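You operate a simulated robot arm through the tools that you are given. There is no shell and no other tool. Be economical: measure what you need, move in short steps, check, and stop when the job is done.

Carry out the task below with a simulated robot arm. There is one attempt and no reset: what you move stays moved.

## Task
Rinse the running grinder through into the orange bucket, then stop it.
Fine: bucket on the steel ledge, drawn out, spout over it, slide wide open; open the blue lever on the steel pipe till the spout is clean, then shut it; none in the steel tank; hardly a spill.

It is judged by the outcome, as a careful person would: the job done as asked, and still so three seconds after it is handed in. It fails if anything else is knocked over, pushed out of place, dropped, spilled or broken.

## Robot
A 7-joint arm with a two-finger parallel gripper on a trunk, on a base that drives. Base frame: it is fixed to the floor where the robot stands at the start and does not move with it; the origin is under the middle of the robot, x ahead of it, y to its left, z up. Lengths are in mm, angles in degrees, forces in N, time in s.
With the tool pointing down near the work surface it reaches from about 100 to 760 mm from the robot's upright axis, wherever it stands. Its first joint turns from -166.0 to 166.0 degrees. Places, roughly: grinder spout [500, -300, 1000]; ledge top [500, -100, 500]; steel ledge [600, -100, 500]; steel tank [500, -500, 500]. Payload 3.43 kg.
Tool frame: the origin (TCP) lies between the finger pads and is the grasp point; the fingertips stand 34 mm ahead of it; z points along the fingers, y is the line along which they close. The gripper opens to 128 mm. The fingers are 24 mm wide and 12 mm thick; the gripper's body (48 by 130 mm) begins 96 mm behind the TCP.
Orientation is that of the tool frame in the base frame, as a unit quaternion [x, y, z, w]. With the fingers straight down and closing along the base's y, the tool's x points along the base's -x, its y along +y and its z along -z.

## Interface
- The arm moves only by the tool play_rows. Its argument "moves" is a list that holds one entry, the list of rows, each a list of 7 numbers: the shift along the tool's x, y, z in mm, then the turn, a rotation vector about the tool's x, y, z in degrees, then the closure in counts, from 0 (fully open) to 255 (shut). In form: [[[tx, ty, tz, rx, ry, rz, jaw], ...]]. A call has 1 to 10 rows; each row shifts and turns the commanded pose from where the row before left it, along the tool's axes as they then stand. Rows are played at 5 a second. More than 50 mm and 8.6 degrees between two rows, or a gripper value outside its range, and nothing of the call is played. A pose out of reach is approached as far as the arm can. The call stops where the force on the tool passes 90 N (or 10 N more than at its start, if that is more) or the arm is blocked; 0.2 s more then pass. The fingers move at their own pace (about 153 mm/s each) and stop on an object; they squeeze with about 32 N. The grip force told is the motor's: it shows also when the fingers shut on nothing. Time passes only in rows, and 0.2 s behind the last, so rows that do not move let the fingers close. It gives the time, the measured TCP pose, the force on the tool (base axes), the opening and the grip force at its end, in the units of the frame above (readings bear some noise), with the torque about the TCP (base axes, N m) and any sound that the robot's microphone picked up.
- Cameras (640 x 400 px; columns grow to the right, rows downward): "scene" is now at [184.7, -5.4, 1556.6]; the picture's right is [-0.07, -1.00, 0.00], its down [-0.72, 0.05, -0.69] and it looks along [0.69, -0.05, -0.73] (base axes); focal length 214 px, centre (320, 200). "wrist" rides on the gripper at [76, -11, -160] in the tool frame; the picture's right is [0.15, 0.99, 0.00], its down [-0.88, 0.13, -0.46] and it looks along [-0.45, 0.07, 0.89] (tool axes); focal length 234 px, centre (320, 200). There is no depth. A picture from a camera that has moved, and an enlarged one, comes with that camera's place and axes in the base frame and with its lens.
- capture(camera): a new picture of that camera. The clock stands still meanwhile.
- roll_base(legs): drives the robot by 1 to 6 legs, each [ahead, turn to the left] in mm and degrees, along the robot's own axes; the way and the turn of a leg run together, so that a leg with both is an arc; at most 1500 mm and 180 degrees a leg. The arm and the cameras ride along, it lands a little off, and it stops where it bumps. It gives what a move gives.
- turn_head(pan, tilt): turns the head with the scene camera to pan (to the left, within 132 degrees either way) and tilt (down, from -29 to 69), counted from straight ahead of the robot. It gives what a move gives.
- inspect(camera, box): a new picture of the part [left, top, right, bottom] of that camera's present view, enlarged. The clock stands still meanwhile.
- job_done(): hands the job in; it is judged then, once.

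Go step by step. Nothing tells you exact positions but the pictures and the camera data: compare them with the known pose of the tool, close in by small moves and look again before you grip or let go. The budget is 120 turns and 78 pictures, counting those below and the enlarged ones. Unless the task says otherwise, let go and move clear before handing in.

The tools are called after "Call:" as name(argument=value, ...) on one line, values as JSON. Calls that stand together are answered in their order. play_rows: Moves the arm, as the interface text tells. Its arguments: {"type":"object","properties":{"moves":{"type":"array","items":{"type":"array","items":{"type":"array","items":{"type":"number"}}}}},"required":["moves"]} The other tools are called the same way: roll_base (legs) drives the base; turn_head (pan, tilt) turns the head that bears the scene camera; capture (camera) takes a picture; inspect (camera, box) takes an enlarged picture of a part of a camera's view; job_done () hands the job in.

At the start:

```text
clock: 0.0
tcp_pos: [451.2, 71.2, 1383.6]
tcp_rot: [0.0, 1.0, 0.0, 0.0]
ft_force: [-0.6, -0.4, 0.0]
torque: [-0.01, 0.0, -0.01]
opening: 128.3
grasp_force: 0.0
robot x, y, heading: [2.0, 0.8, -0.3]
head pan, tilt: [-4.0, 46.5]
```

scene: 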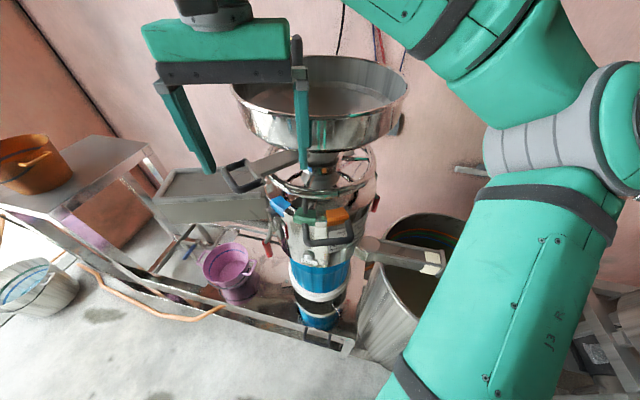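
wrist: 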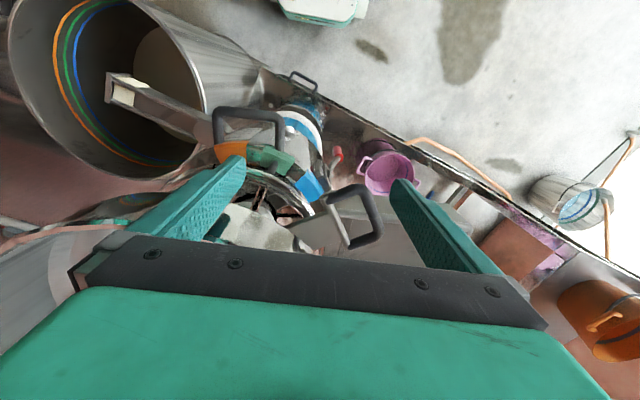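

I see the grinder in the middle with a hopper, a spout pointing right over the steel tank, the orange bucket at left on a shelf, and a purple bucket below. I'll look closer before moving.

Call:
inspect(camera="scene", box=[220, 130, 460, 350])

Call:
inspect(camera="scene", box=[0, 100, 280, 320])

Call:
inspect(camera="wrist", box=[80, 50, 420, 260])

```text
1.82 times, centred on (340, 240) of scene
camera zoom: at [184.7, -5.4, 1556.6], right [-0.07, -1.0, 0.0], down [-0.72, 0.05, -0.69], along [0.69, -0.05, -0.73], focal length 390 px, centre (284, 127)
```

zoom: 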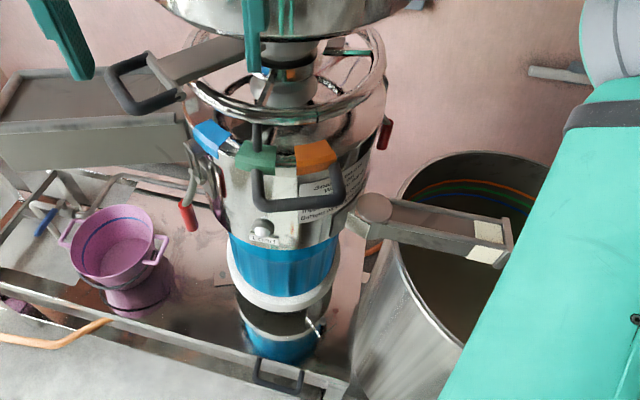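

```text
1.82 times, centred on (140, 210) of scene
camera zoom: at [184.7, -5.4, 1556.6], right [-0.07, -1.0, 0.0], down [-0.72, 0.05, -0.69], along [0.69, -0.05, -0.73], focal length 390 px, centre (647, 182)
```

zoom: 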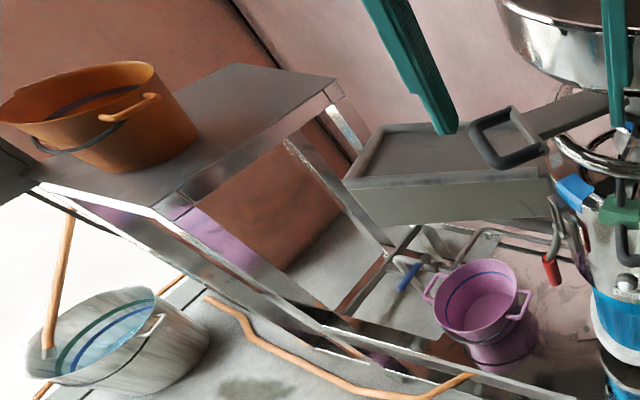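

```text
1.88 times, centred on (250, 155) of wrist
camera zoom: at [377.1, 59.9, 1542.7], right [-0.15, 0.99, 0.0], down [0.88, 0.13, 0.46], along [0.45, 0.07, -0.89], focal length 441 px, centre (452, 285)
```

zoom: 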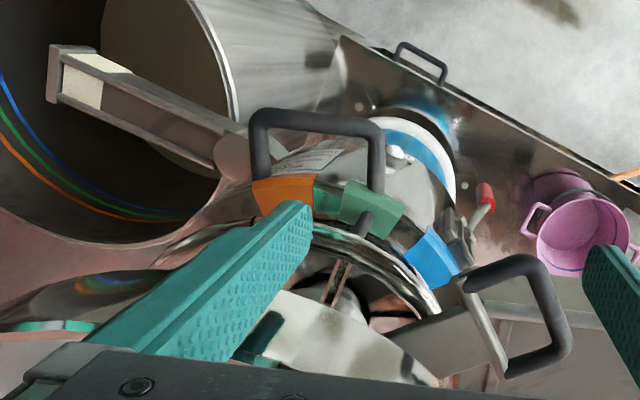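

I need more views: pan left for the bucket stand, and right for the tank.

Call:
turn_head(pan=45, tilt=35)

Call:
capture(camera="scene")

Call:
turn_head(pan=5, tilt=60)

Call:
capture(camera="scene")

```text
clock: 1.2
tcp_pos: [451.3, 70.9, 1382.2]
tcp_rot: [0.0, 1.0, 0.0, 0.0]
ft_force: [-0.9, 0.6, 0.3]
torque: [-0.03, 0.01, 0.02]
opening: 128.0
grasp_force: 0.1
robot x, y, heading: [-0.3, -4.4, 0.1]
head pan, tilt: [45.0, 35.0]
```

```text
72 pictures are left
camera scene: at [167.1, 62.3, 1573.5], right [0.71, -0.71, 0.0], down [-0.41, -0.41, -0.82], along [0.58, 0.58, -0.57], focal length 214 px, centre (320, 200)
```

scene: 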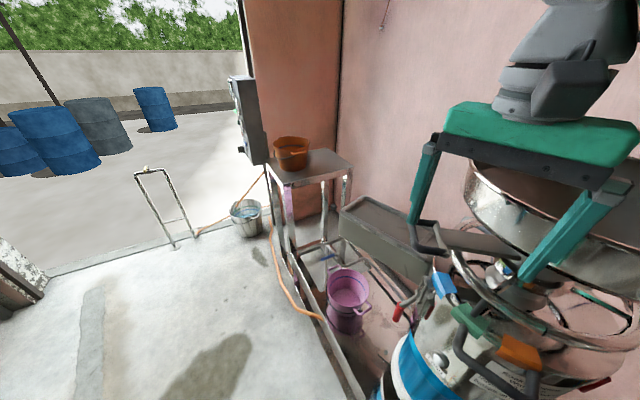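

```text
clock: 2.2
tcp_pos: [452.6, 71.8, 1383.6]
tcp_rot: [-0.001, 1.0, 0.0, 0.0]
ft_force: [0.5, -0.4, -0.6]
torque: [0.01, -0.01, 0.01]
opening: 128.0
grasp_force: 0.1
robot x, y, heading: [0.4, 0.9, -0.2]
head pan, tilt: [5.0, 60.0]
```

```text
71 pictures are left
camera scene: at [171.2, 5.9, 1539.2], right [0.09, -1.0, 0.0], down [-0.86, -0.08, -0.5], along [0.5, 0.04, -0.87], focal length 214 px, centre (320, 200)
```

scene: 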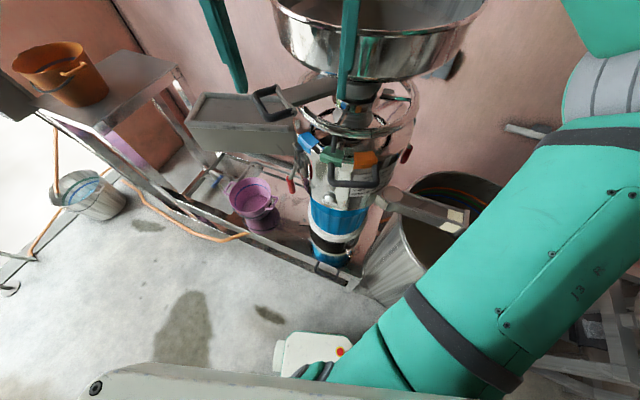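

Call:
inspect(camera="scene", box=[270, 120, 430, 300])

Call:
inspect(camera="scene", box=[150, 60, 350, 260])

Call:
turn_head(pan=-40, tilt=45)

Call:
capture(camera="scene")

```text
2.22 times, centred on (350, 210) of scene
camera zoom: at [171.2, 5.9, 1539.2], right [0.09, -1.0, 0.0], down [-0.86, -0.08, -0.5], along [0.5, 0.04, -0.87], focal length 477 px, centre (253, 178)
```

zoom: 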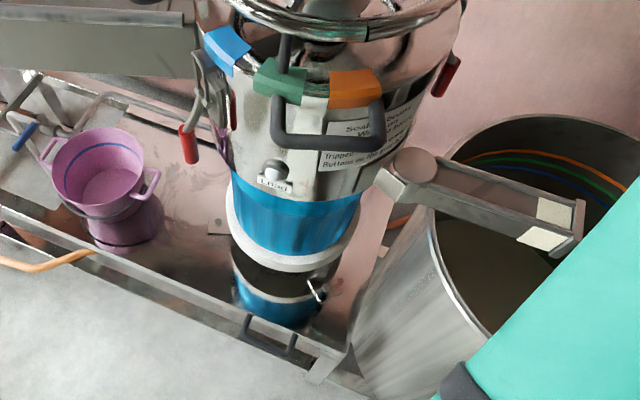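

```text
2.00 times, centred on (250, 160) of scene
camera zoom: at [171.2, 5.9, 1539.2], right [0.09, -1.0, 0.0], down [-0.86, -0.08, -0.5], along [0.5, 0.04, -0.87], focal length 429 px, centre (460, 280)
```

zoom: 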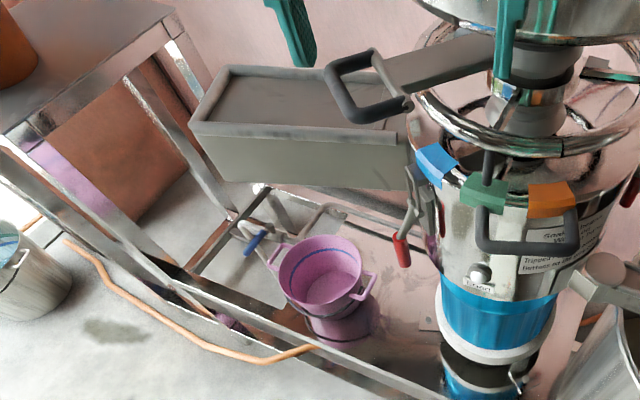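

```text
clock: 3.4
tcp_pos: [451.7, 71.4, 1381.3]
tcp_rot: [-0.001, 1.0, 0.001, 0.0]
ft_force: [0.8, -0.1, 0.5]
torque: [0.0, 0.0, -0.01]
opening: 128.0
grasp_force: 0.0
robot x, y, heading: [-0.9, 1.8, 0.2]
head pan, tilt: [-40.0, 45.0]
```

```text
68 pictures are left
camera scene: at [167.1, -52.1, 1558.7], right [-0.64, -0.77, 0.0], down [-0.54, 0.45, -0.71], along [0.54, -0.45, -0.71], focal length 214 px, centre (320, 200)
```

scene: 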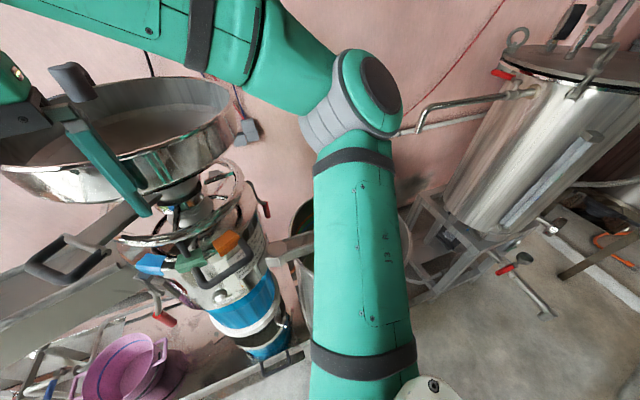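

The spot is clear in front of the grinder; I'll bring the wrist camera back, down and tilted forward to look at the grinder's front, label and ledge.

Call:
play_rows(moves=[[[50, 0, 0, 0, 0, 0, 0], [50, 0, 0, 0, 0, 0, 0], [30, 0, 20, 0, -8, 0, 0], [0, 0, 50, 0, -8, 0, 0], [0, 0, 50, 0, -8, 0, 0], [0, 0, 50, 0, 0, 0, 0], [0, 0, 50, 0, 0, 0, 0]]])

Call:
capture(camera="wrist")

```text
clock: 5.0
tcp_pos: [404.5, 78.6, 1196.3]
tcp_rot: [0.0, 0.978, 0.0, 0.207]
ft_force: [-0.5, 1.3, -0.1]
torque: [-0.03, 0.01, -0.03]
opening: 128.2
grasp_force: 0.1
out of reach, approached as far as the arm can: row 6, 7
robot x, y, heading: [-0.6, 2.5, -0.1]
head pan, tilt: [-40.0, 45.0]
```

```text
67 pictures are left
camera wrist: at [271.0, 68.4, 1312.0], right [-0.13, 0.99, -0.06], down [0.62, 0.13, 0.77], along [0.77, 0.07, -0.63], focal length 234 px, centre (320, 200)
```

wrist: 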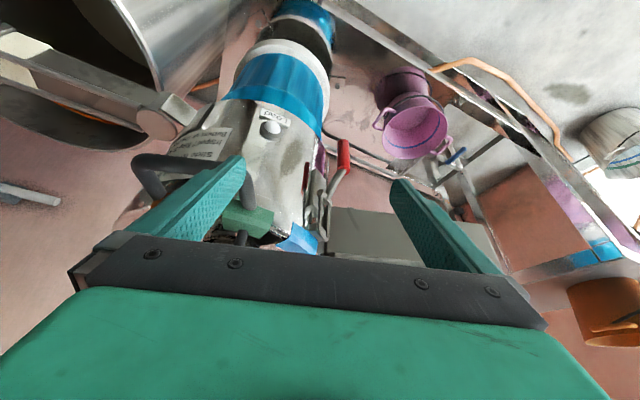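

Call:
inspect(camera="wrist", box=[130, 60, 340, 200])

Call:
inspect(camera="wrist", box=[320, 50, 520, 200])

```text
2.86 times, centred on (235, 130) of wrist
camera zoom: at [271.0, 68.4, 1312.0], right [-0.13, 0.99, -0.06], down [0.62, 0.13, 0.77], along [0.77, 0.07, -0.63], focal length 669 px, centre (563, 400)
```

zoom: 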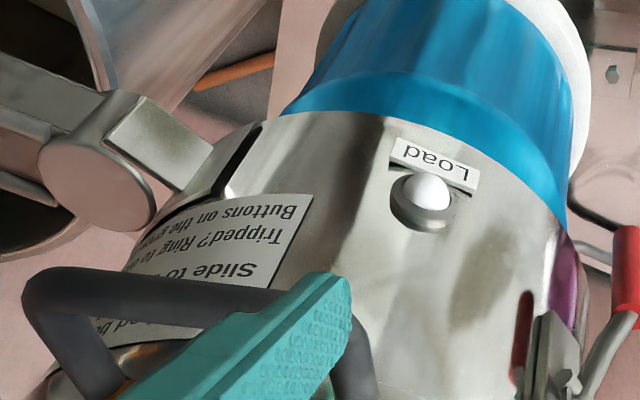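

```text
2.67 times, centred on (420, 125) of wrist
camera zoom: at [271.0, 68.4, 1312.0], right [-0.13, 0.99, -0.06], down [0.62, 0.13, 0.77], along [0.77, 0.07, -0.63], focal length 624 px, centre (53, 400)
```

zoom: 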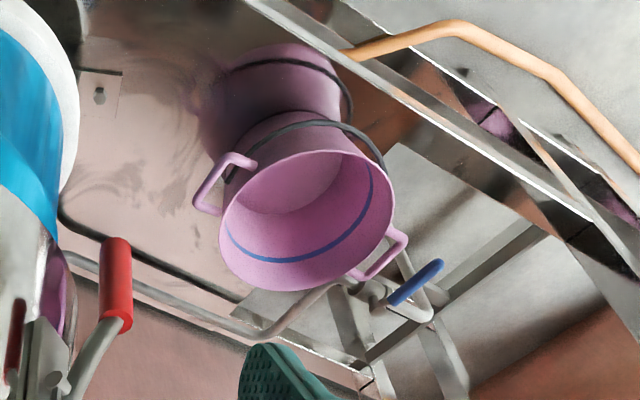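

Call:
turn_head(pan=-4, tilt=52)

Call:
inspect(camera="scene", box=[280, 150, 420, 250])

```text
clock: 6.0
tcp_pos: [404.0, 79.3, 1197.4]
tcp_rot: [0.0, 0.979, -0.001, 0.206]
ft_force: [0.1, 0.0, -0.3]
torque: [-0.02, -0.02, 0.0]
opening: 128.0
grasp_force: 0.1
robot x, y, heading: [1.8, 2.4, -0.0]
head pan, tilt: [-4.0, 52.0]
```

```text
4.00 times, centred on (350, 200) of scene
camera zoom: at [179.7, -5.2, 1549.1], right [-0.07, -1.0, 0.0], down [-0.79, 0.06, -0.62], along [0.61, -0.04, -0.79], focal length 858 px, centre (200, 200)
```

zoom: 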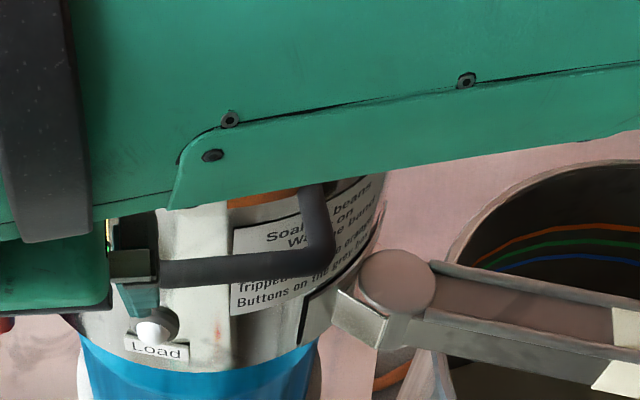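

The label on the grinder must be read; I'll back the base off a little and look from lower angle.

Call:
roll_base(legs=[[-350, 0]])

Call:
turn_head(pan=0, tilt=40)

Call:
play_rows(moves=[[[0, 50, 0, 0, 0, 0, 0], [0, 50, 0, 0, 0, 0, 0], [0, 50, 0, 0, 0, 0, 0]]])

Call:
capture(camera="scene")

```text
clock: 8.2
tcp_pos: [61.2, 79.5, 1196.1]
tcp_rot: [0.001, 0.979, 0.0, 0.206]
ft_force: [0.2, 0.0, 0.0]
torque: [0.0, 0.03, -0.03]
opening: 127.8
grasp_force: 0.1
robot x, y, heading: [-338.2, 0.6, -0.0]
head pan, tilt: [-4.0, 52.0]
```

```text
clock: 9.0
tcp_pos: [61.1, 78.4, 1196.8]
tcp_rot: [0.001, 0.978, -0.001, 0.207]
ft_force: [0.1, -1.1, -0.3]
torque: [-0.03, 0.01, 0.0]
opening: 128.2
grasp_force: 0.0
robot x, y, heading: [-346.8, 0.0, 0.1]
head pan, tilt: [0.0, 40.0]
```

```text
clock: 9.8
tcp_pos: [59.9, 230.1, 1193.2]
tcp_rot: [0.001, 0.978, -0.002, 0.206]
ft_force: [0.5, 0.0, 0.5]
torque: [0.07, -0.01, 0.04]
opening: 127.7
grasp_force: 0.1
robot x, y, heading: [-340.6, -1.0, -0.1]
head pan, tilt: [0.0, 40.0]
```

```text
63 pictures are left
camera scene: at [-153.5, -0.6, 1566.0], right [0.0, -1.0, 0.0], down [-0.64, 0.0, -0.77], along [0.77, 0.0, -0.64], focal length 214 px, centre (320, 200)
```

scene: 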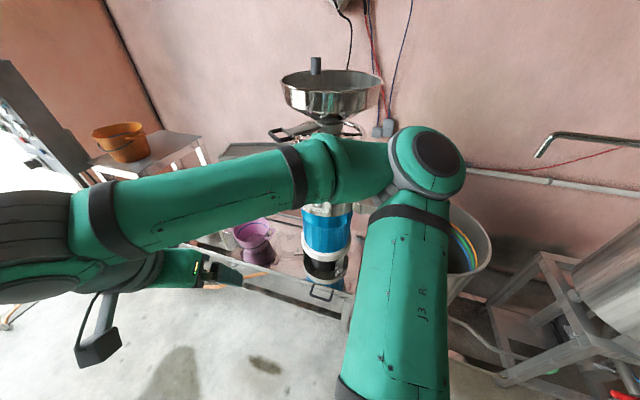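

Call:
play_rows(moves=[[[0, -50, 0, 0, 0, 0, 0], [0, -50, 0, 0, 0, 0, 0], [0, -50, 0, 0, 0, 0, 0], [0, -50, 0, 0, 0, 0, 0], [0, -50, 0, 0, 0, 0, 0], [0, -50, 0, 0, 0, 0, 0], [0, -50, 0, 0, 0, 0, 0], [0, -50, 0, 0, 0, 0, 0], [0, -50, 0, 0, 0, 0, 0], [0, -50, 0, 0, 0, 0, 0]]])

Call:
capture(camera="wrist")

Call:
capture(camera="scene")

```text
clock: 12.0
tcp_pos: [65.9, -271.8, 1203.5]
tcp_rot: [0.0, 0.979, -0.001, 0.206]
ft_force: [0.9, 0.2, -0.1]
torque: [-0.03, 0.02, 0.0]
opening: 128.2
grasp_force: 0.0
out of reach, approached as far as the arm can: row 4
robot x, y, heading: [-344.9, 1.3, -0.1]
head pan, tilt: [0.0, 40.0]
```

```text
62 pictures are left
camera wrist: at [-67.1, -282.2, 1320.3], right [-0.13, 0.99, -0.06], down [0.62, 0.13, 0.77], along [0.77, 0.06, -0.63], focal length 234 px, centre (320, 200)
```

wrist: 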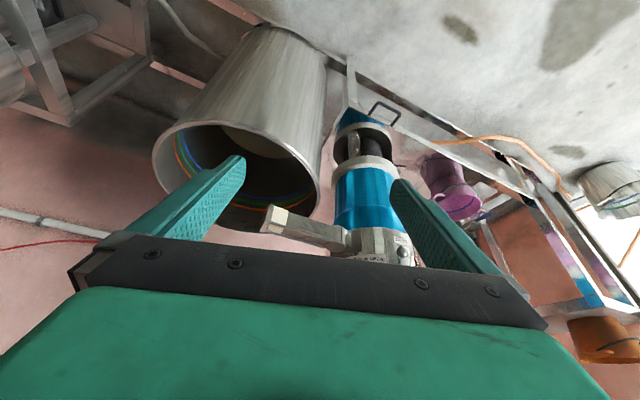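

```text
61 pictures are left
camera scene: at [-153.2, 0.1, 1565.9], right [0.0, -1.0, 0.0], down [-0.64, 0.0, -0.77], along [0.77, 0.0, -0.64], focal length 214 px, centre (320, 200)
```

scene: 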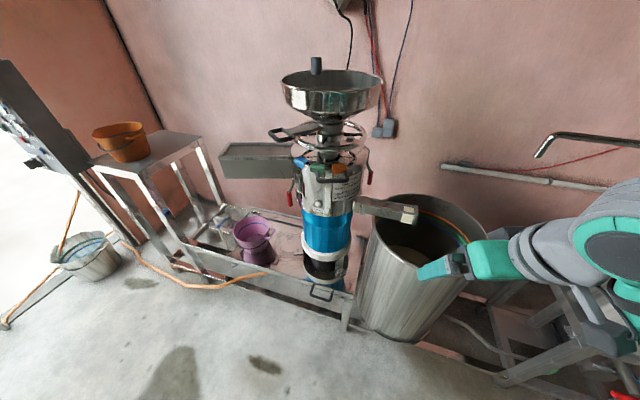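

Now the whole scene is unobstructed. I'll read the label and look at each detail enlarged.

Call:
inspect(camera="scene", box=[285, 140, 385, 220])

Call:
inspect(camera="scene", box=[160, 170, 360, 330])

Call:
inspect(camera="scene", box=[210, 60, 430, 230])

```text
5.00 times, centred on (335, 180) of scene
camera zoom: at [-153.2, 0.1, 1565.9], right [0.0, -1.0, 0.0], down [-0.64, 0.0, -0.77], along [0.77, 0.0, -0.64], focal length 1072 px, centre (245, 300)
```

zoom: 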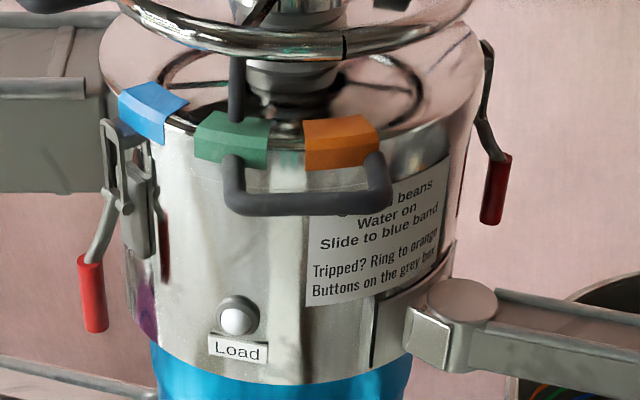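

```text
2.50 times, centred on (260, 250) of scene
camera zoom: at [-153.2, 0.1, 1565.9], right [0.0, -1.0, 0.0], down [-0.64, 0.0, -0.77], along [0.77, 0.0, -0.64], focal length 536 px, centre (470, 75)
```

zoom: 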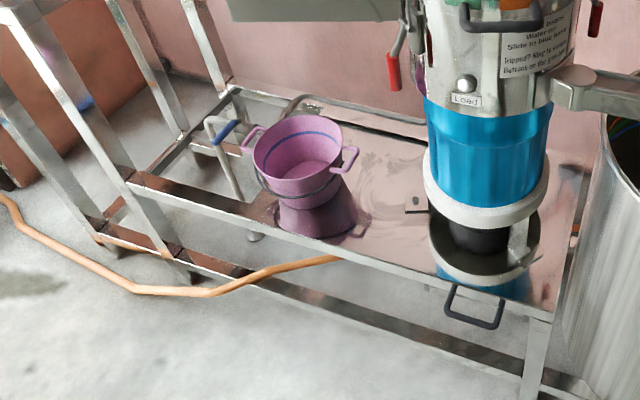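

```text
2.35 times, centred on (320, 145) of scene
camera zoom: at [-153.2, 0.1, 1565.9], right [0.0, -1.0, 0.0], down [-0.64, 0.0, -0.77], along [0.77, 0.0, -0.64], focal length 505 px, centre (320, 329)
```

zoom: 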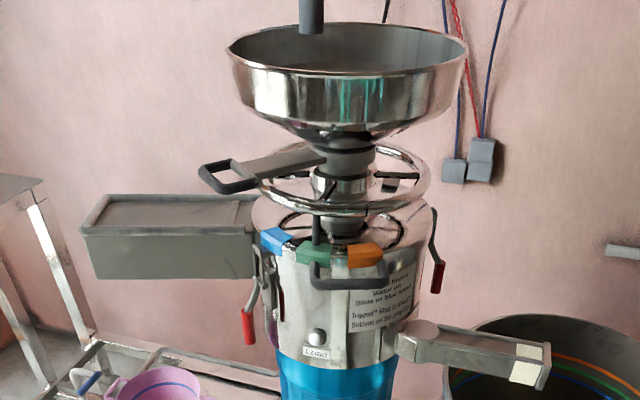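

Call:
inspect(camera="scene", box=[290, 225, 380, 335])

Call:
inspect(camera="scene", box=[0, 50, 100, 200])

Call:
turn_head(pan=0, tilt=0)

Call:
capture(camera="scene")

```text
3.64 times, centred on (335, 280) of scene
camera zoom: at [-153.2, 0.1, 1565.9], right [0.0, -1.0, 0.0], down [-0.64, 0.0, -0.77], along [0.77, 0.0, -0.64], focal length 780 px, centre (266, -91)
```

zoom: 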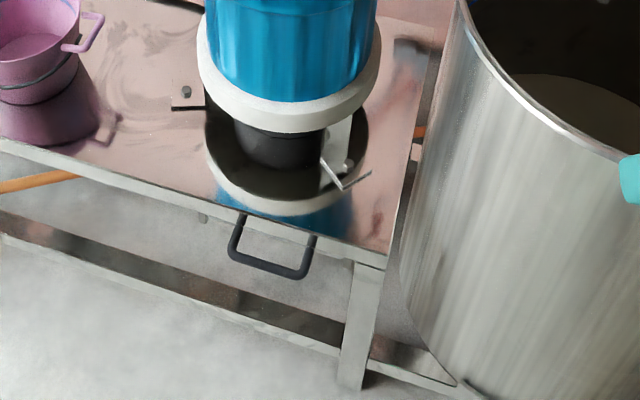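

```text
2.67 times, centred on (50, 125) of scene
camera zoom: at [-153.2, 0.1, 1565.9], right [0.0, -1.0, 0.0], down [-0.64, 0.0, -0.77], along [0.77, 0.0, -0.64], focal length 572 px, centre (1040, 400)
```

zoom: 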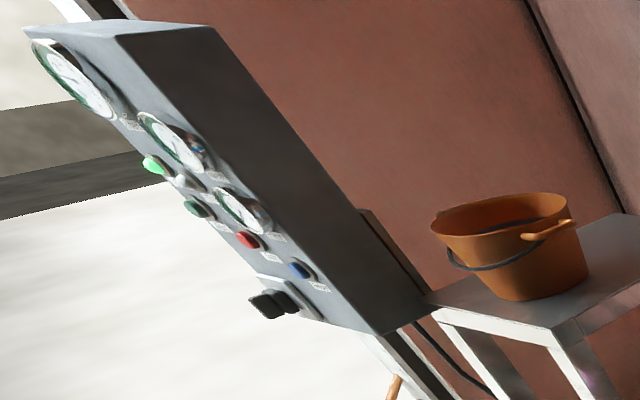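

```text
clock: 13.0
tcp_pos: [66.1, -270.7, 1204.0]
tcp_rot: [0.001, 0.979, -0.001, 0.206]
ft_force: [-0.5, 0.1, 0.4]
torque: [0.01, -0.01, 0.02]
opening: 127.9
grasp_force: 0.1
robot x, y, heading: [-339.4, -0.8, -0.2]
head pan, tilt: [0.0, 0.0]
```

```text
55 pictures are left
camera scene: at [-148.4, -0.1, 1629.6], right [0.0, -1.0, 0.0], down [0.0, 0.0, -1.0], along [1.0, 0.0, 0.0], focal length 214 px, centre (320, 200)
```

scene: 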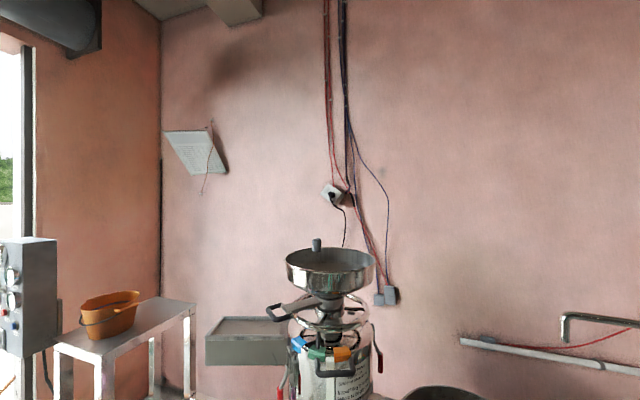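

Call:
inspect(camera="scene", box=[150, 110, 250, 200])

Call:
inspect(camera="scene", box=[0, 230, 70, 370])

Call:
inspect(camera="scene", box=[200, 230, 400, 400])

```text
4.44 times, centred on (200, 155) of scene
camera zoom: at [-148.4, -0.1, 1629.6], right [0.0, -1.0, 0.0], down [0.0, 0.0, -1.0], along [1.0, 0.0, 0.0], focal length 953 px, centre (853, 400)
```

zoom: 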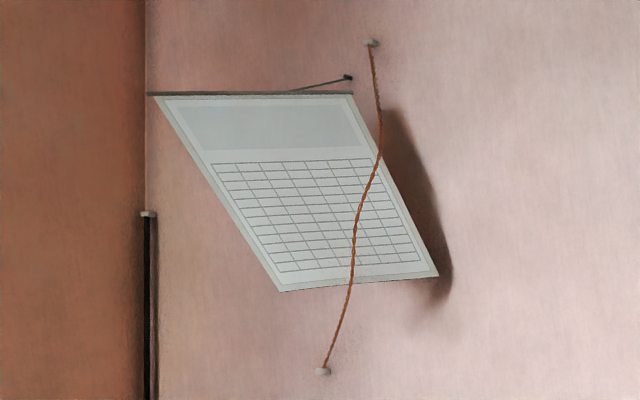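

```text
2.86 times, centred on (35, 300) of scene
camera zoom: at [-148.4, -0.1, 1629.6], right [0.0, -1.0, 0.0], down [0.0, 0.0, -1.0], along [1.0, 0.0, 0.0], focal length 613 px, centre (1134, -86)
```

zoom: 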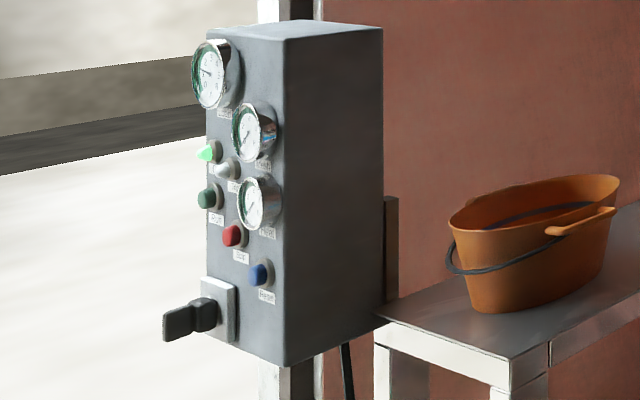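

```text
2.35 times, centred on (300, 315) of scene
camera zoom: at [-148.4, -0.1, 1629.6], right [0.0, -1.0, 0.0], down [0.0, 0.0, -1.0], along [1.0, 0.0, 0.0], focal length 505 px, centre (367, -71)
```

zoom: 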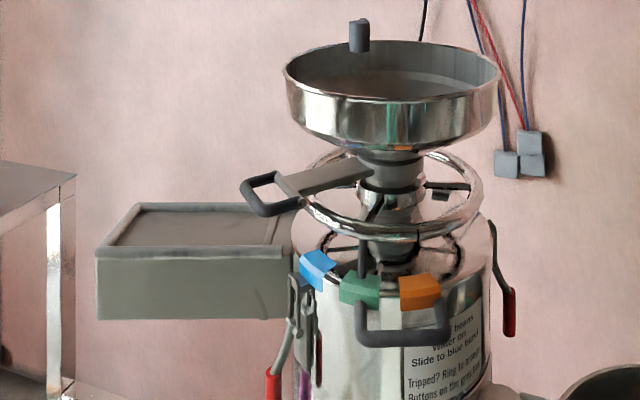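

The label and control box are clear: running lamp is green, red is stop; the bench is turned about −22° and has a pull-out handle at roughly (408, −12, 450). I'll drive to stand square in front of that handle.

Call:
roll_base(legs=[[0, 39.5], [311, 0], [0, -62]])

Call:
turn_head(pan=0, tilt=50)

Call:
capture(camera="scene")

```text
clock: 20.3
tcp_pos: [167.1, -211.5, 1204.4]
tcp_rot: [0.198, 0.958, -0.042, 0.202]
ft_force: [0.4, 0.6, -0.2]
torque: [0.0, -0.02, -0.01]
opening: 128.1
grasp_force: 0.1
robot x, y, heading: [-102.8, 199.6, -23.5]
head pan, tilt: [0.0, 0.0]
```

```text
clock: 21.5
tcp_pos: [167.0, -212.7, 1204.3]
tcp_rot: [0.199, 0.958, -0.042, 0.201]
ft_force: [0.3, 0.0, -0.1]
torque: [0.02, 0.0, 0.02]
opening: 127.9
grasp_force: 0.0
robot x, y, heading: [-103.7, 202.3, -23.3]
head pan, tilt: [0.0, 50.0]
```

```text
51 pictures are left
camera scene: at [65.5, 126.6, 1551.9], right [-0.4, -0.92, 0.0], down [-0.7, 0.31, -0.64], along [0.59, -0.26, -0.77], focal length 214 px, centre (320, 200)
```

scene: 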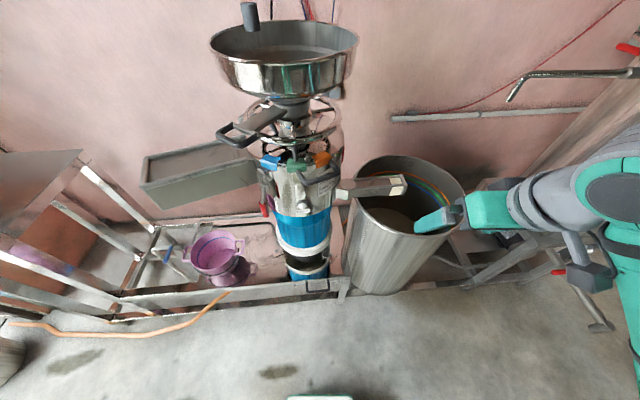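

Call:
inspect(camera="scene", box=[260, 220, 380, 310])

Call:
inspect(camera="scene", box=[120, 200, 280, 310])

```text
4.44 times, centred on (320, 265) of scene
camera zoom: at [65.5, 126.6, 1551.9], right [-0.4, -0.92, 0.0], down [-0.7, 0.31, -0.64], along [0.59, -0.26, -0.77], focal length 953 px, centre (320, -89)
```

zoom: 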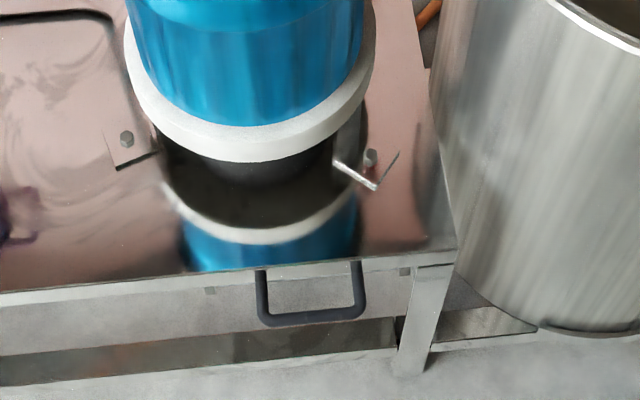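

```text
3.64 times, centred on (200, 255) of scene
camera zoom: at [65.5, 126.6, 1551.9], right [-0.4, -0.92, 0.0], down [-0.7, 0.31, -0.64], along [0.59, -0.26, -0.77], focal length 780 px, centre (756, 0)
```

zoom: 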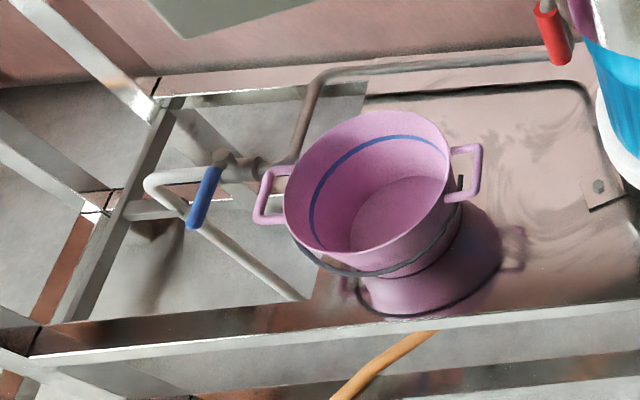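

Call:
play_rows(moves=[[[0, 45, 0, 0, 8, 0, 0], [0, 45, 0, 0, 8, 0, 0], [0, 45, 0, 0, 7.9, 0, 0], [0, 45, 20, 0, 0, 0, 0], [0, 45, 20, 0, 0, 0, 0], [0, 45, 20, 0, 0, 0, 0], [-20, 0, 40, 0, 0, 0, 0], [-20, 0, 40, 0, 0, 0, 0], [0, 0, 50, 0, 0, 0, 0], [0, 0, 50, 0, 0, 0, 0]]])

Call:
capture(camera="wrist")

```text
clock: 23.7
tcp_pos: [312.4, 17.4, 966.8]
tcp_rot: [0.205, 0.979, -0.001, -0.001]
ft_force: [0.7, -0.2, 0.0]
torque: [0.02, -0.01, -0.03]
opening: 128.1
grasp_force: 0.1
robot x, y, heading: [-99.5, 197.5, -23.4]
head pan, tilt: [0.0, 50.0]
```

```text
48 pictures are left
camera wrist: at [238.6, 38.2, 1127.5], right [0.26, 0.97, 0.0], down [0.86, -0.23, 0.45], along [0.44, -0.12, -0.89], focal length 234 px, centre (320, 200)
```

wrist: 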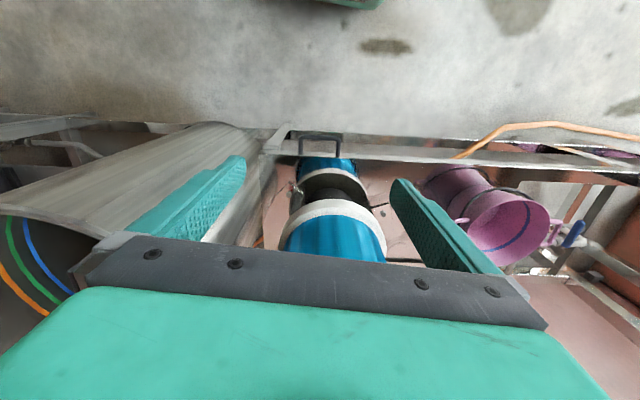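

Call:
play_rows(moves=[[[0, 0, 50, 0, 0, 0, 0], [0, 0, 50, 0, 0, 0, 0], [0, 0, 50, 0, 0, 0, 0], [0, 0, 50, 0, 0, 0, 0], [0, 0, 50, 0, 0, 0, 0], [0, 0, 50, 0, 0, 0, 0]]])

Call:
capture(camera="wrist")

```text
clock: 25.1
tcp_pos: [307.1, 19.9, 663.2]
tcp_rot: [0.202, 0.979, 0.0, -0.001]
ft_force: [-0.2, 0.3, -0.7]
torque: [-0.02, -0.01, 0.01]
opening: 127.9
grasp_force: 0.1
robot x, y, heading: [-103.2, 199.0, -23.5]
head pan, tilt: [0.0, 50.0]
```

```text
47 pictures are left
camera wrist: at [234.7, 39.6, 823.3], right [0.26, 0.97, 0.0], down [0.86, -0.23, 0.45], along [0.44, -0.12, -0.89], focal length 234 px, centre (320, 200)
```

wrist: 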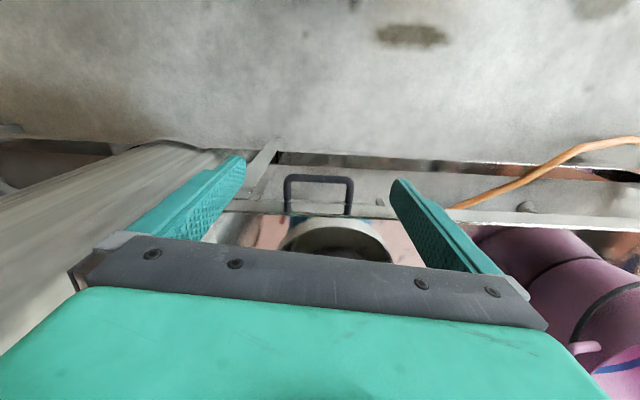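

Handle bar is about 500 mm ahead of the robot at z≈505, sticking out ~55 mm from the bench front. I'll turn the gripper 90° so the fingers close fore-aft on the bar.

Call:
play_rows(moves=[[[0, 0, 0, 0, 0, 8.5, 60], [0, 0, 0, 0, 0, 8.5, 100], [0, 0, 0, 0, 0, 8.5, 150], [0, 0, 0, 0, 0, 8.5, 150], [0, 0, 0, 0, 0, 8.5, 150], [0, 0, 0, 0, 0, 8.5, 150], [0, 0, 0, 0, 0, 8.5, 150], [0, 0, 0, 0, 0, 8.5, 150], [0, 0, 0, 0, 0, 8.5, 150], [0, 0, 0, 0, 0, 8.5, 150]]])

Call:
play_rows(moves=[[[0, 40, 0, 0, 0, 5, 150], [0, 0, 40, 0, 0, 0, 150], [0, 0, 40, 0, 0, 0, 150]]])

Call:
capture(camera="wrist")

Call:
inspect(camera="scene", box=[260, 220, 380, 310])

```text
clock: 27.3
tcp_pos: [309.9, 20.6, 664.1]
tcp_rot: [0.812, 0.584, -0.001, 0.0]
ft_force: [0.5, -0.4, -0.4]
torque: [0.03, 0.01, 0.02]
opening: 52.8
grasp_force: 0.0
robot x, y, heading: [-100.4, 198.3, -23.6]
head pan, tilt: [0.0, 50.0]
```

```text
clock: 28.1
tcp_pos: [350.1, 7.1, 581.7]
tcp_rot: [0.836, 0.549, -0.001, -0.001]
ft_force: [-0.4, -0.3, -0.3]
torque: [0.0, 0.01, -0.02]
opening: 52.5
grasp_force: 0.0
robot x, y, heading: [-102.9, 199.1, -23.8]
head pan, tilt: [0.0, 50.0]
```

```text
46 pictures are left
camera wrist: at [371.8, 79.8, 743.1], right [0.97, -0.26, 0.0], down [-0.23, -0.86, 0.46], along [-0.12, -0.44, -0.89], focal length 234 px, centre (320, 200)
```

wrist: 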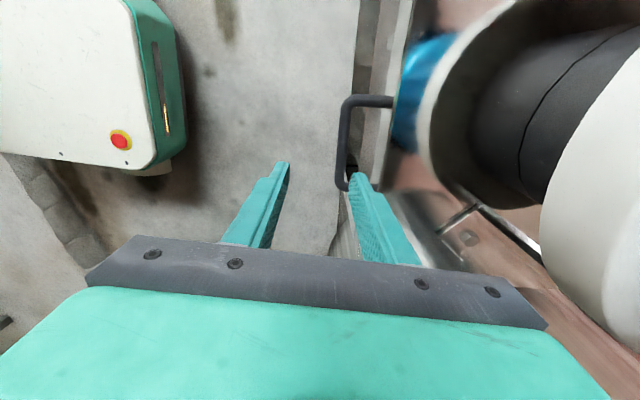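

```text
4.44 times, centred on (320, 265) of scene
camera zoom: at [65.5, 126.7, 1551.8], right [-0.4, -0.92, 0.0], down [-0.7, 0.31, -0.64], along [0.59, -0.26, -0.77], focal length 953 px, centre (320, -89)
```

zoom: 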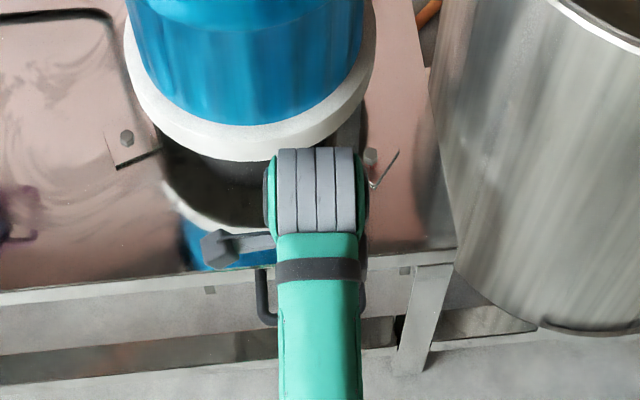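

Call:
play_rows(moves=[[[15, 22, 0, 0, 0, 0, 180], [0, 0, 10, 0, 0, 0, 180], [0, 0, 15, 0, 0, 0, 180], [0, 0, 15, 0, 0, 0, 180]]])

Call:
capture(camera="wrist")

```text
clock: 29.1
tcp_pos: [375.6, 12.2, 541.8]
tcp_rot: [0.837, 0.548, -0.002, -0.001]
ft_force: [0.3, 0.0, 0.3]
torque: [0.0, -0.02, 0.0]
opening: 37.7
grasp_force: 0.1
robot x, y, heading: [-100.5, 198.8, -23.5]
head pan, tilt: [0.0, 50.0]
```

```text
44 pictures are left
camera wrist: at [396.1, 86.7, 701.4], right [0.97, -0.26, 0.0], down [-0.23, -0.86, 0.46], along [-0.12, -0.44, -0.89], focal length 234 px, centre (320, 200)
```

wrist: 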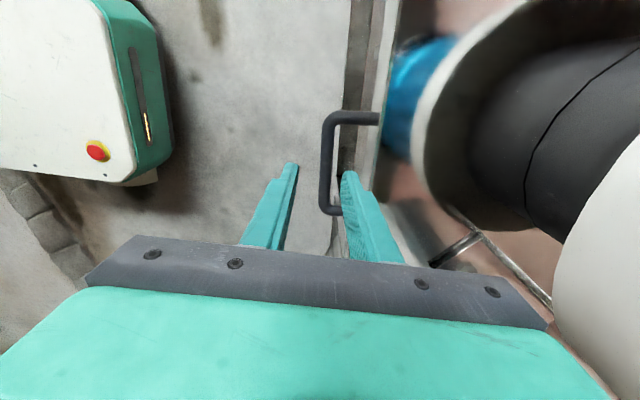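

Call:
play_rows(moves=[[[0, 5, 10, 0, 0, 0, 180], [0, 0, 15, 0, 0, 0, 180], [0, 0, 17, 0, 0, 0, 180], [0, 0, 0, 0, 0, 0, 255], [0, 0, 0, 0, 0, 0, 255]]])

Call:
capture(camera="wrist")

```text
clock: 30.3
tcp_pos: [378.0, 11.4, 501.1]
tcp_rot: [0.836, 0.549, -0.001, -0.001]
ft_force: [0.5, -0.1, 0.0]
torque: [-0.02, -0.01, 0.01]
opening: 0.0
grasp_force: 32.2
robot x, y, heading: [-100.6, 202.9, -23.4]
head pan, tilt: [0.0, 50.0]
```

```text
43 pictures are left
camera wrist: at [398.5, 84.8, 661.6], right [0.97, -0.26, 0.0], down [-0.23, -0.86, 0.46], along [-0.12, -0.44, -0.89], focal length 234 px, centre (320, 200)
```

wrist: 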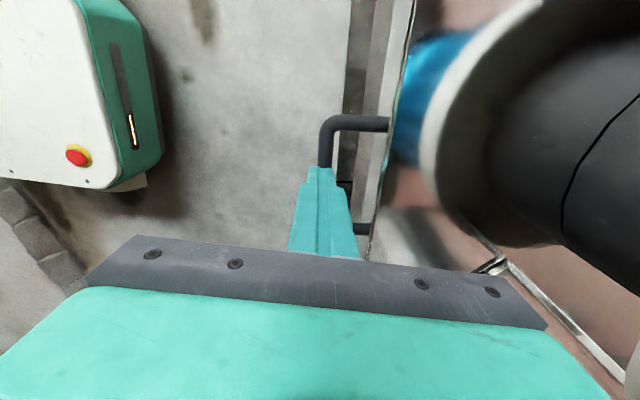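

Fingers closed above the bar — it lies lower than the fingertips. I'll rise, turn back and instead hook the closed fingers inside the loop.

Call:
play_rows(moves=[[[0, 0, -40, 0, 0, 0, 255], [0, 0, -40, 0, 0, -8.5, 255], [0, 0, 0, 0, 0, -8.5, 255], [0, 0, 0, 0, 0, -8.5, 255], [0, 0, 0, 0, 0, -8.5, 255], [0, 0, 0, 0, 0, -8.5, 255], [0, 0, 0, 0, 0, -8.5, 255], [0, 0, 0, 0, 0, -8.5, 255], [0, 0, 0, 0, 0, -8.5, 255], [0, 0, 0, 0, 0, -8.5, 255]]])

Call:
play_rows(moves=[[[0, 0, 0, 0, 0, -8.5, 255], [0, 0, 0, 0, 0, -5, 255]]])

Call:
inspect(camera="wrist", box=[220, 130, 420, 255])

```text
clock: 32.5
tcp_pos: [377.7, 10.0, 581.1]
tcp_rot: [0.316, 0.949, -0.001, -0.001]
ft_force: [-0.3, 0.7, -0.2]
torque: [0.02, 0.01, 0.0]
opening: 0.0
grasp_force: 32.1
robot x, y, heading: [-100.8, 200.0, -23.5]
head pan, tilt: [0.0, 50.0]
```

```text
clock: 33.1
tcp_pos: [378.3, 12.0, 580.7]
tcp_rot: [0.202, 0.979, -0.001, -0.001]
ft_force: [0.1, -0.3, 0.2]
torque: [0.01, -0.01, -0.03]
opening: 0.0
grasp_force: 32.3
robot x, y, heading: [-98.2, 202.7, -23.2]
head pan, tilt: [0.0, 50.0]
```

```text
3.20 times, centred on (320, 192) of wrist
camera zoom: at [305.7, 30.7, 741.8], right [0.26, 0.97, 0.0], down [0.86, -0.23, 0.45], along [0.44, -0.12, -0.89], focal length 749 px, centre (320, 224)
```

zoom: 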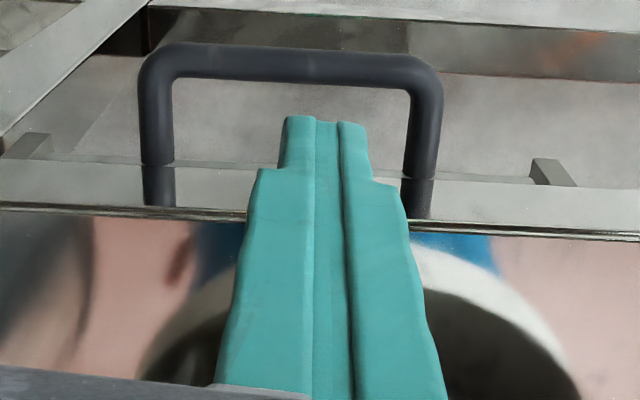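

Combining views: bar centre at z≈468, loop's free gap ~40 mm. I'll shift 24 mm forward, 12 mm right and lower the closed fingers into the loop.

Call:
play_rows(moves=[[[-24, -12, 0, 0, 0, 0, 255], [0, 0, 40, 0, 0, 0, 255], [0, 0, 25, 0, 0, 0, 255], [0, 0, 20, 0, 0, 0, 255], [0, 0, 20, 0, 0, 0, 255]]])

Call:
inspect(camera="wrist", box=[220, 130, 420, 255])

```text
clock: 34.3
tcp_pos: [392.6, -7.6, 475.5]
tcp_rot: [0.204, 0.979, 0.0, -0.002]
ft_force: [-0.2, -0.4, 0.6]
torque: [0.03, 0.0, -0.01]
opening: 0.0
grasp_force: 31.3
robot x, y, heading: [-102.7, 198.5, -23.6]
head pan, tilt: [0.0, 50.0]
```

```text
3.20 times, centred on (320, 192) of wrist
camera zoom: at [321.0, 12.0, 635.3], right [0.26, 0.97, 0.0], down [0.86, -0.23, 0.45], along [0.44, -0.12, -0.89], focal length 749 px, centre (320, 224)
```

zoom: 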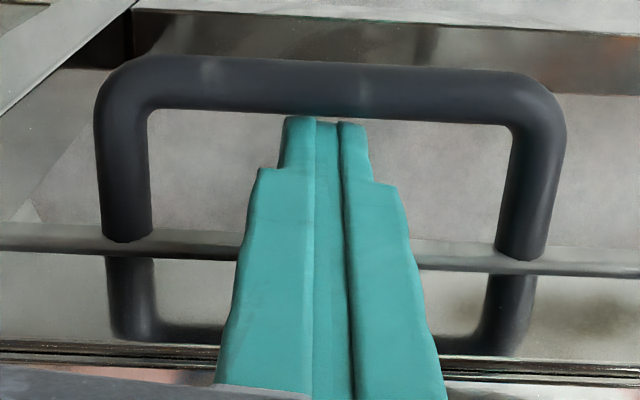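

Call:
play_rows(moves=[[[0, 0, 8, 0, 0, 0, 255], [15, 0, 0, 0, 0, 0, 255], [15, 0, 0, 0, 0, 0, 255], [20, 0, 0, 0, 0, 0, 255], [20, 0, 0, 0, 0, 0, 255]]])

Call:
capture(camera="wrist")

```text
clock: 35.5
tcp_pos: [331.2, 18.4, 468.5]
tcp_rot: [0.203, 0.979, -0.001, -0.002]
ft_force: [-0.1, -0.2, 1.0]
torque: [0.01, 0.04, -0.01]
opening: 0.0
grasp_force: 32.1
robot x, y, heading: [-102.1, 200.5, -23.7]
head pan, tilt: [0.0, 50.0]
```

```text
40 pictures are left
camera wrist: at [258.0, 38.3, 628.8], right [0.26, 0.97, 0.0], down [0.86, -0.23, 0.45], along [0.44, -0.12, -0.89], focal length 234 px, centre (320, 200)
```

wrist: 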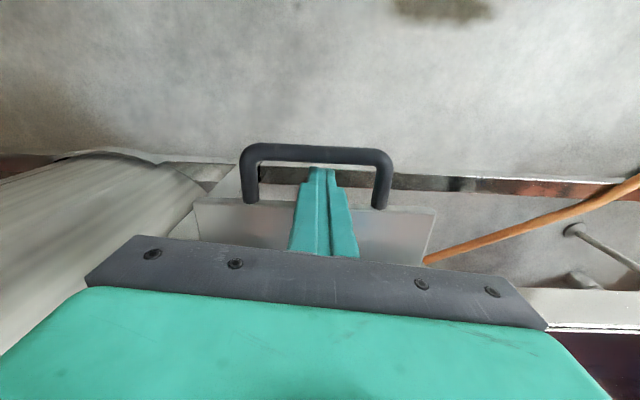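

The ledge is sliding out nicely. I'll keep drawing it to its stop.

Call:
play_rows(moves=[[[25, 0, 0, 0, 0, 0, 255], [25, 0, 0, 0, 0, 0, 255], [25, 0, 0, 0, 0, 0, 255], [25, 0, 0, 0, 0, 0, 255], [25, 0, 0, 0, 0, 0, 255], [25, 0, 0, 0, 0, 0, 255], [20, 0, 0, 0, 0, 0, 255], [20, 0, 0, 0, 0, 0, 255]]])

Call:
capture(camera="scene")

```text
clock: 37.0
tcp_pos: [202.4, 73.9, 473.2]
tcp_rot: [0.202, 0.979, -0.002, 0.018]
ft_force: [4.1, -0.9, -2.0]
torque: [-0.05, -0.15, 0.02]
opening: 0.0
grasp_force: 32.0
robot x, y, heading: [-98.4, 198.1, -23.5]
head pan, tilt: [0.0, 50.0]
stopped in row 7: the force on the tool passed its limit at 100 N (the readings are from after the stop); the commanded pose is now the measured one
```

```text
39 pictures are left
camera scene: at [65.5, 126.8, 1551.8], right [-0.4, -0.92, 0.0], down [-0.7, 0.31, -0.64], along [0.59, -0.26, -0.77], focal length 214 px, centre (320, 200)
```

scene: 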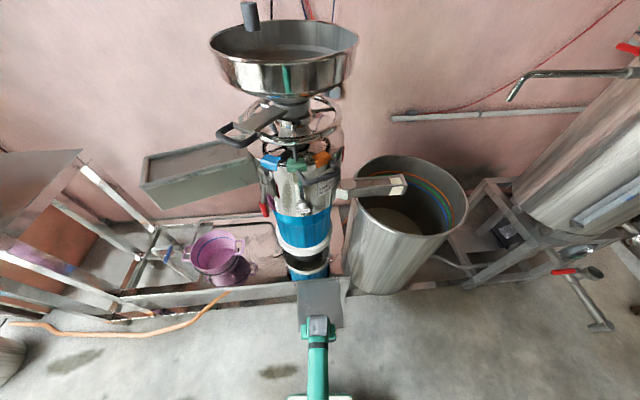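

The ledge reached its stop, drawn out ~195 mm. I'll unhook, rise, and view the ledge.

Call:
play_rows(moves=[[[-12, 0, 0, 0, 0, 0, 255], [0, 0, -30, 0, 0, 0, 255], [0, 0, -50, 0, 0, 0, 255], [0, 0, -50, 0, 0, 0, 255], [0, 0, -50, 0, 0, 0, 255], [0, 0, -50, 0, 0, 0, 255], [0, 0, -50, 0, 0, 0, 255], [0, 0, -50, 0, 0, 0, 255], [0, 0, -50, 0, 0, 0, 255], [0, 0, -50, 0, 0, 0, 255]]])

Call:
capture(camera="wrist")

```text
clock: 39.4
tcp_pos: [242.8, 161.5, 843.7]
tcp_rot: [0.032, 0.999, 0.0, 0.016]
ft_force: [0.5, 0.6, 0.0]
torque: [0.08, 0.09, 0.0]
opening: 0.0
grasp_force: 32.4
out of reach, approached as far as the arm can: row 6, 7, 10
robot x, y, heading: [-99.6, 198.3, -23.6]
head pan, tilt: [0.0, 50.0]
stopped in row 10: the arm was blocked; the commanded pose is now the measured one
```

```text
38 pictures are left
camera wrist: at [162.0, 155.6, 1001.0], right [-0.08, 1.0, 0.0], down [0.87, 0.07, 0.49], along [0.48, 0.04, -0.87], focal length 234 px, centre (320, 200)
```

wrist: 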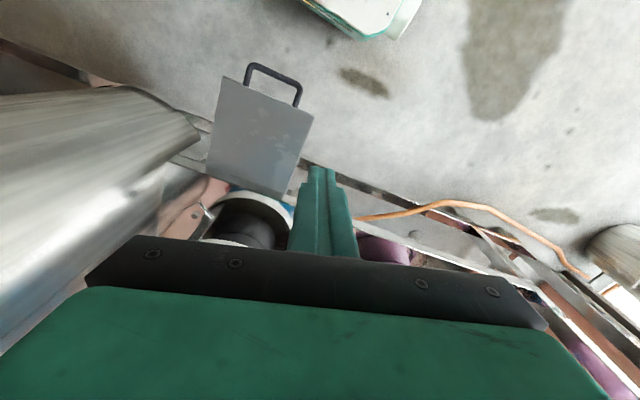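

Call:
inspect(camera="scene", box=[250, 140, 420, 240])

Call:
play_rows(moves=[[[-40, 0, 0, 0, 0, 0, 255], [-40, 0, 0, 0, 0, 0, 255], [-30, 0, -40, 0, 0, 0, 255], [0, 0, -50, 0, 0, 0, 255], [0, 0, -50, 0, 0, 0, 255], [0, 0, -50, 0, 0, 0, 255], [0, 0, -50, 0, 0, 0, 255]]])

```text
3.76 times, centred on (335, 190) of scene
camera zoom: at [66.0, 126.4, 1551.7], right [-0.4, -0.92, 0.0], down [-0.7, 0.31, -0.64], along [0.59, -0.26, -0.77], focal length 807 px, centre (264, 238)
```

zoom: 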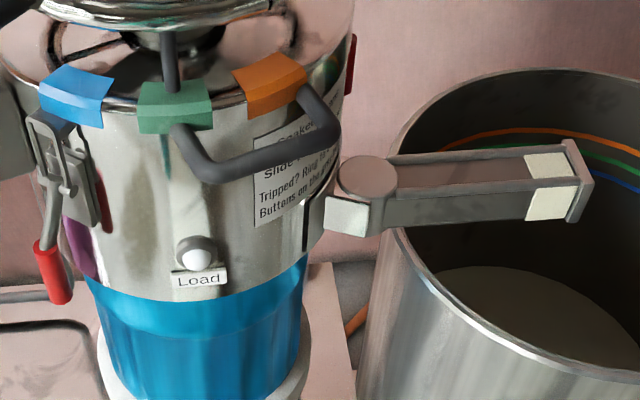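

```text
clock: 41.0
tcp_pos: [341.8, 153.2, 1089.4]
tcp_rot: [0.032, 0.999, -0.001, 0.017]
ft_force: [0.2, 0.5, 1.1]
torque: [0.03, -0.01, -0.01]
opening: 0.0
grasp_force: 31.9
robot x, y, heading: [-102.5, 198.8, -23.8]
head pan, tilt: [0.0, 50.0]
```

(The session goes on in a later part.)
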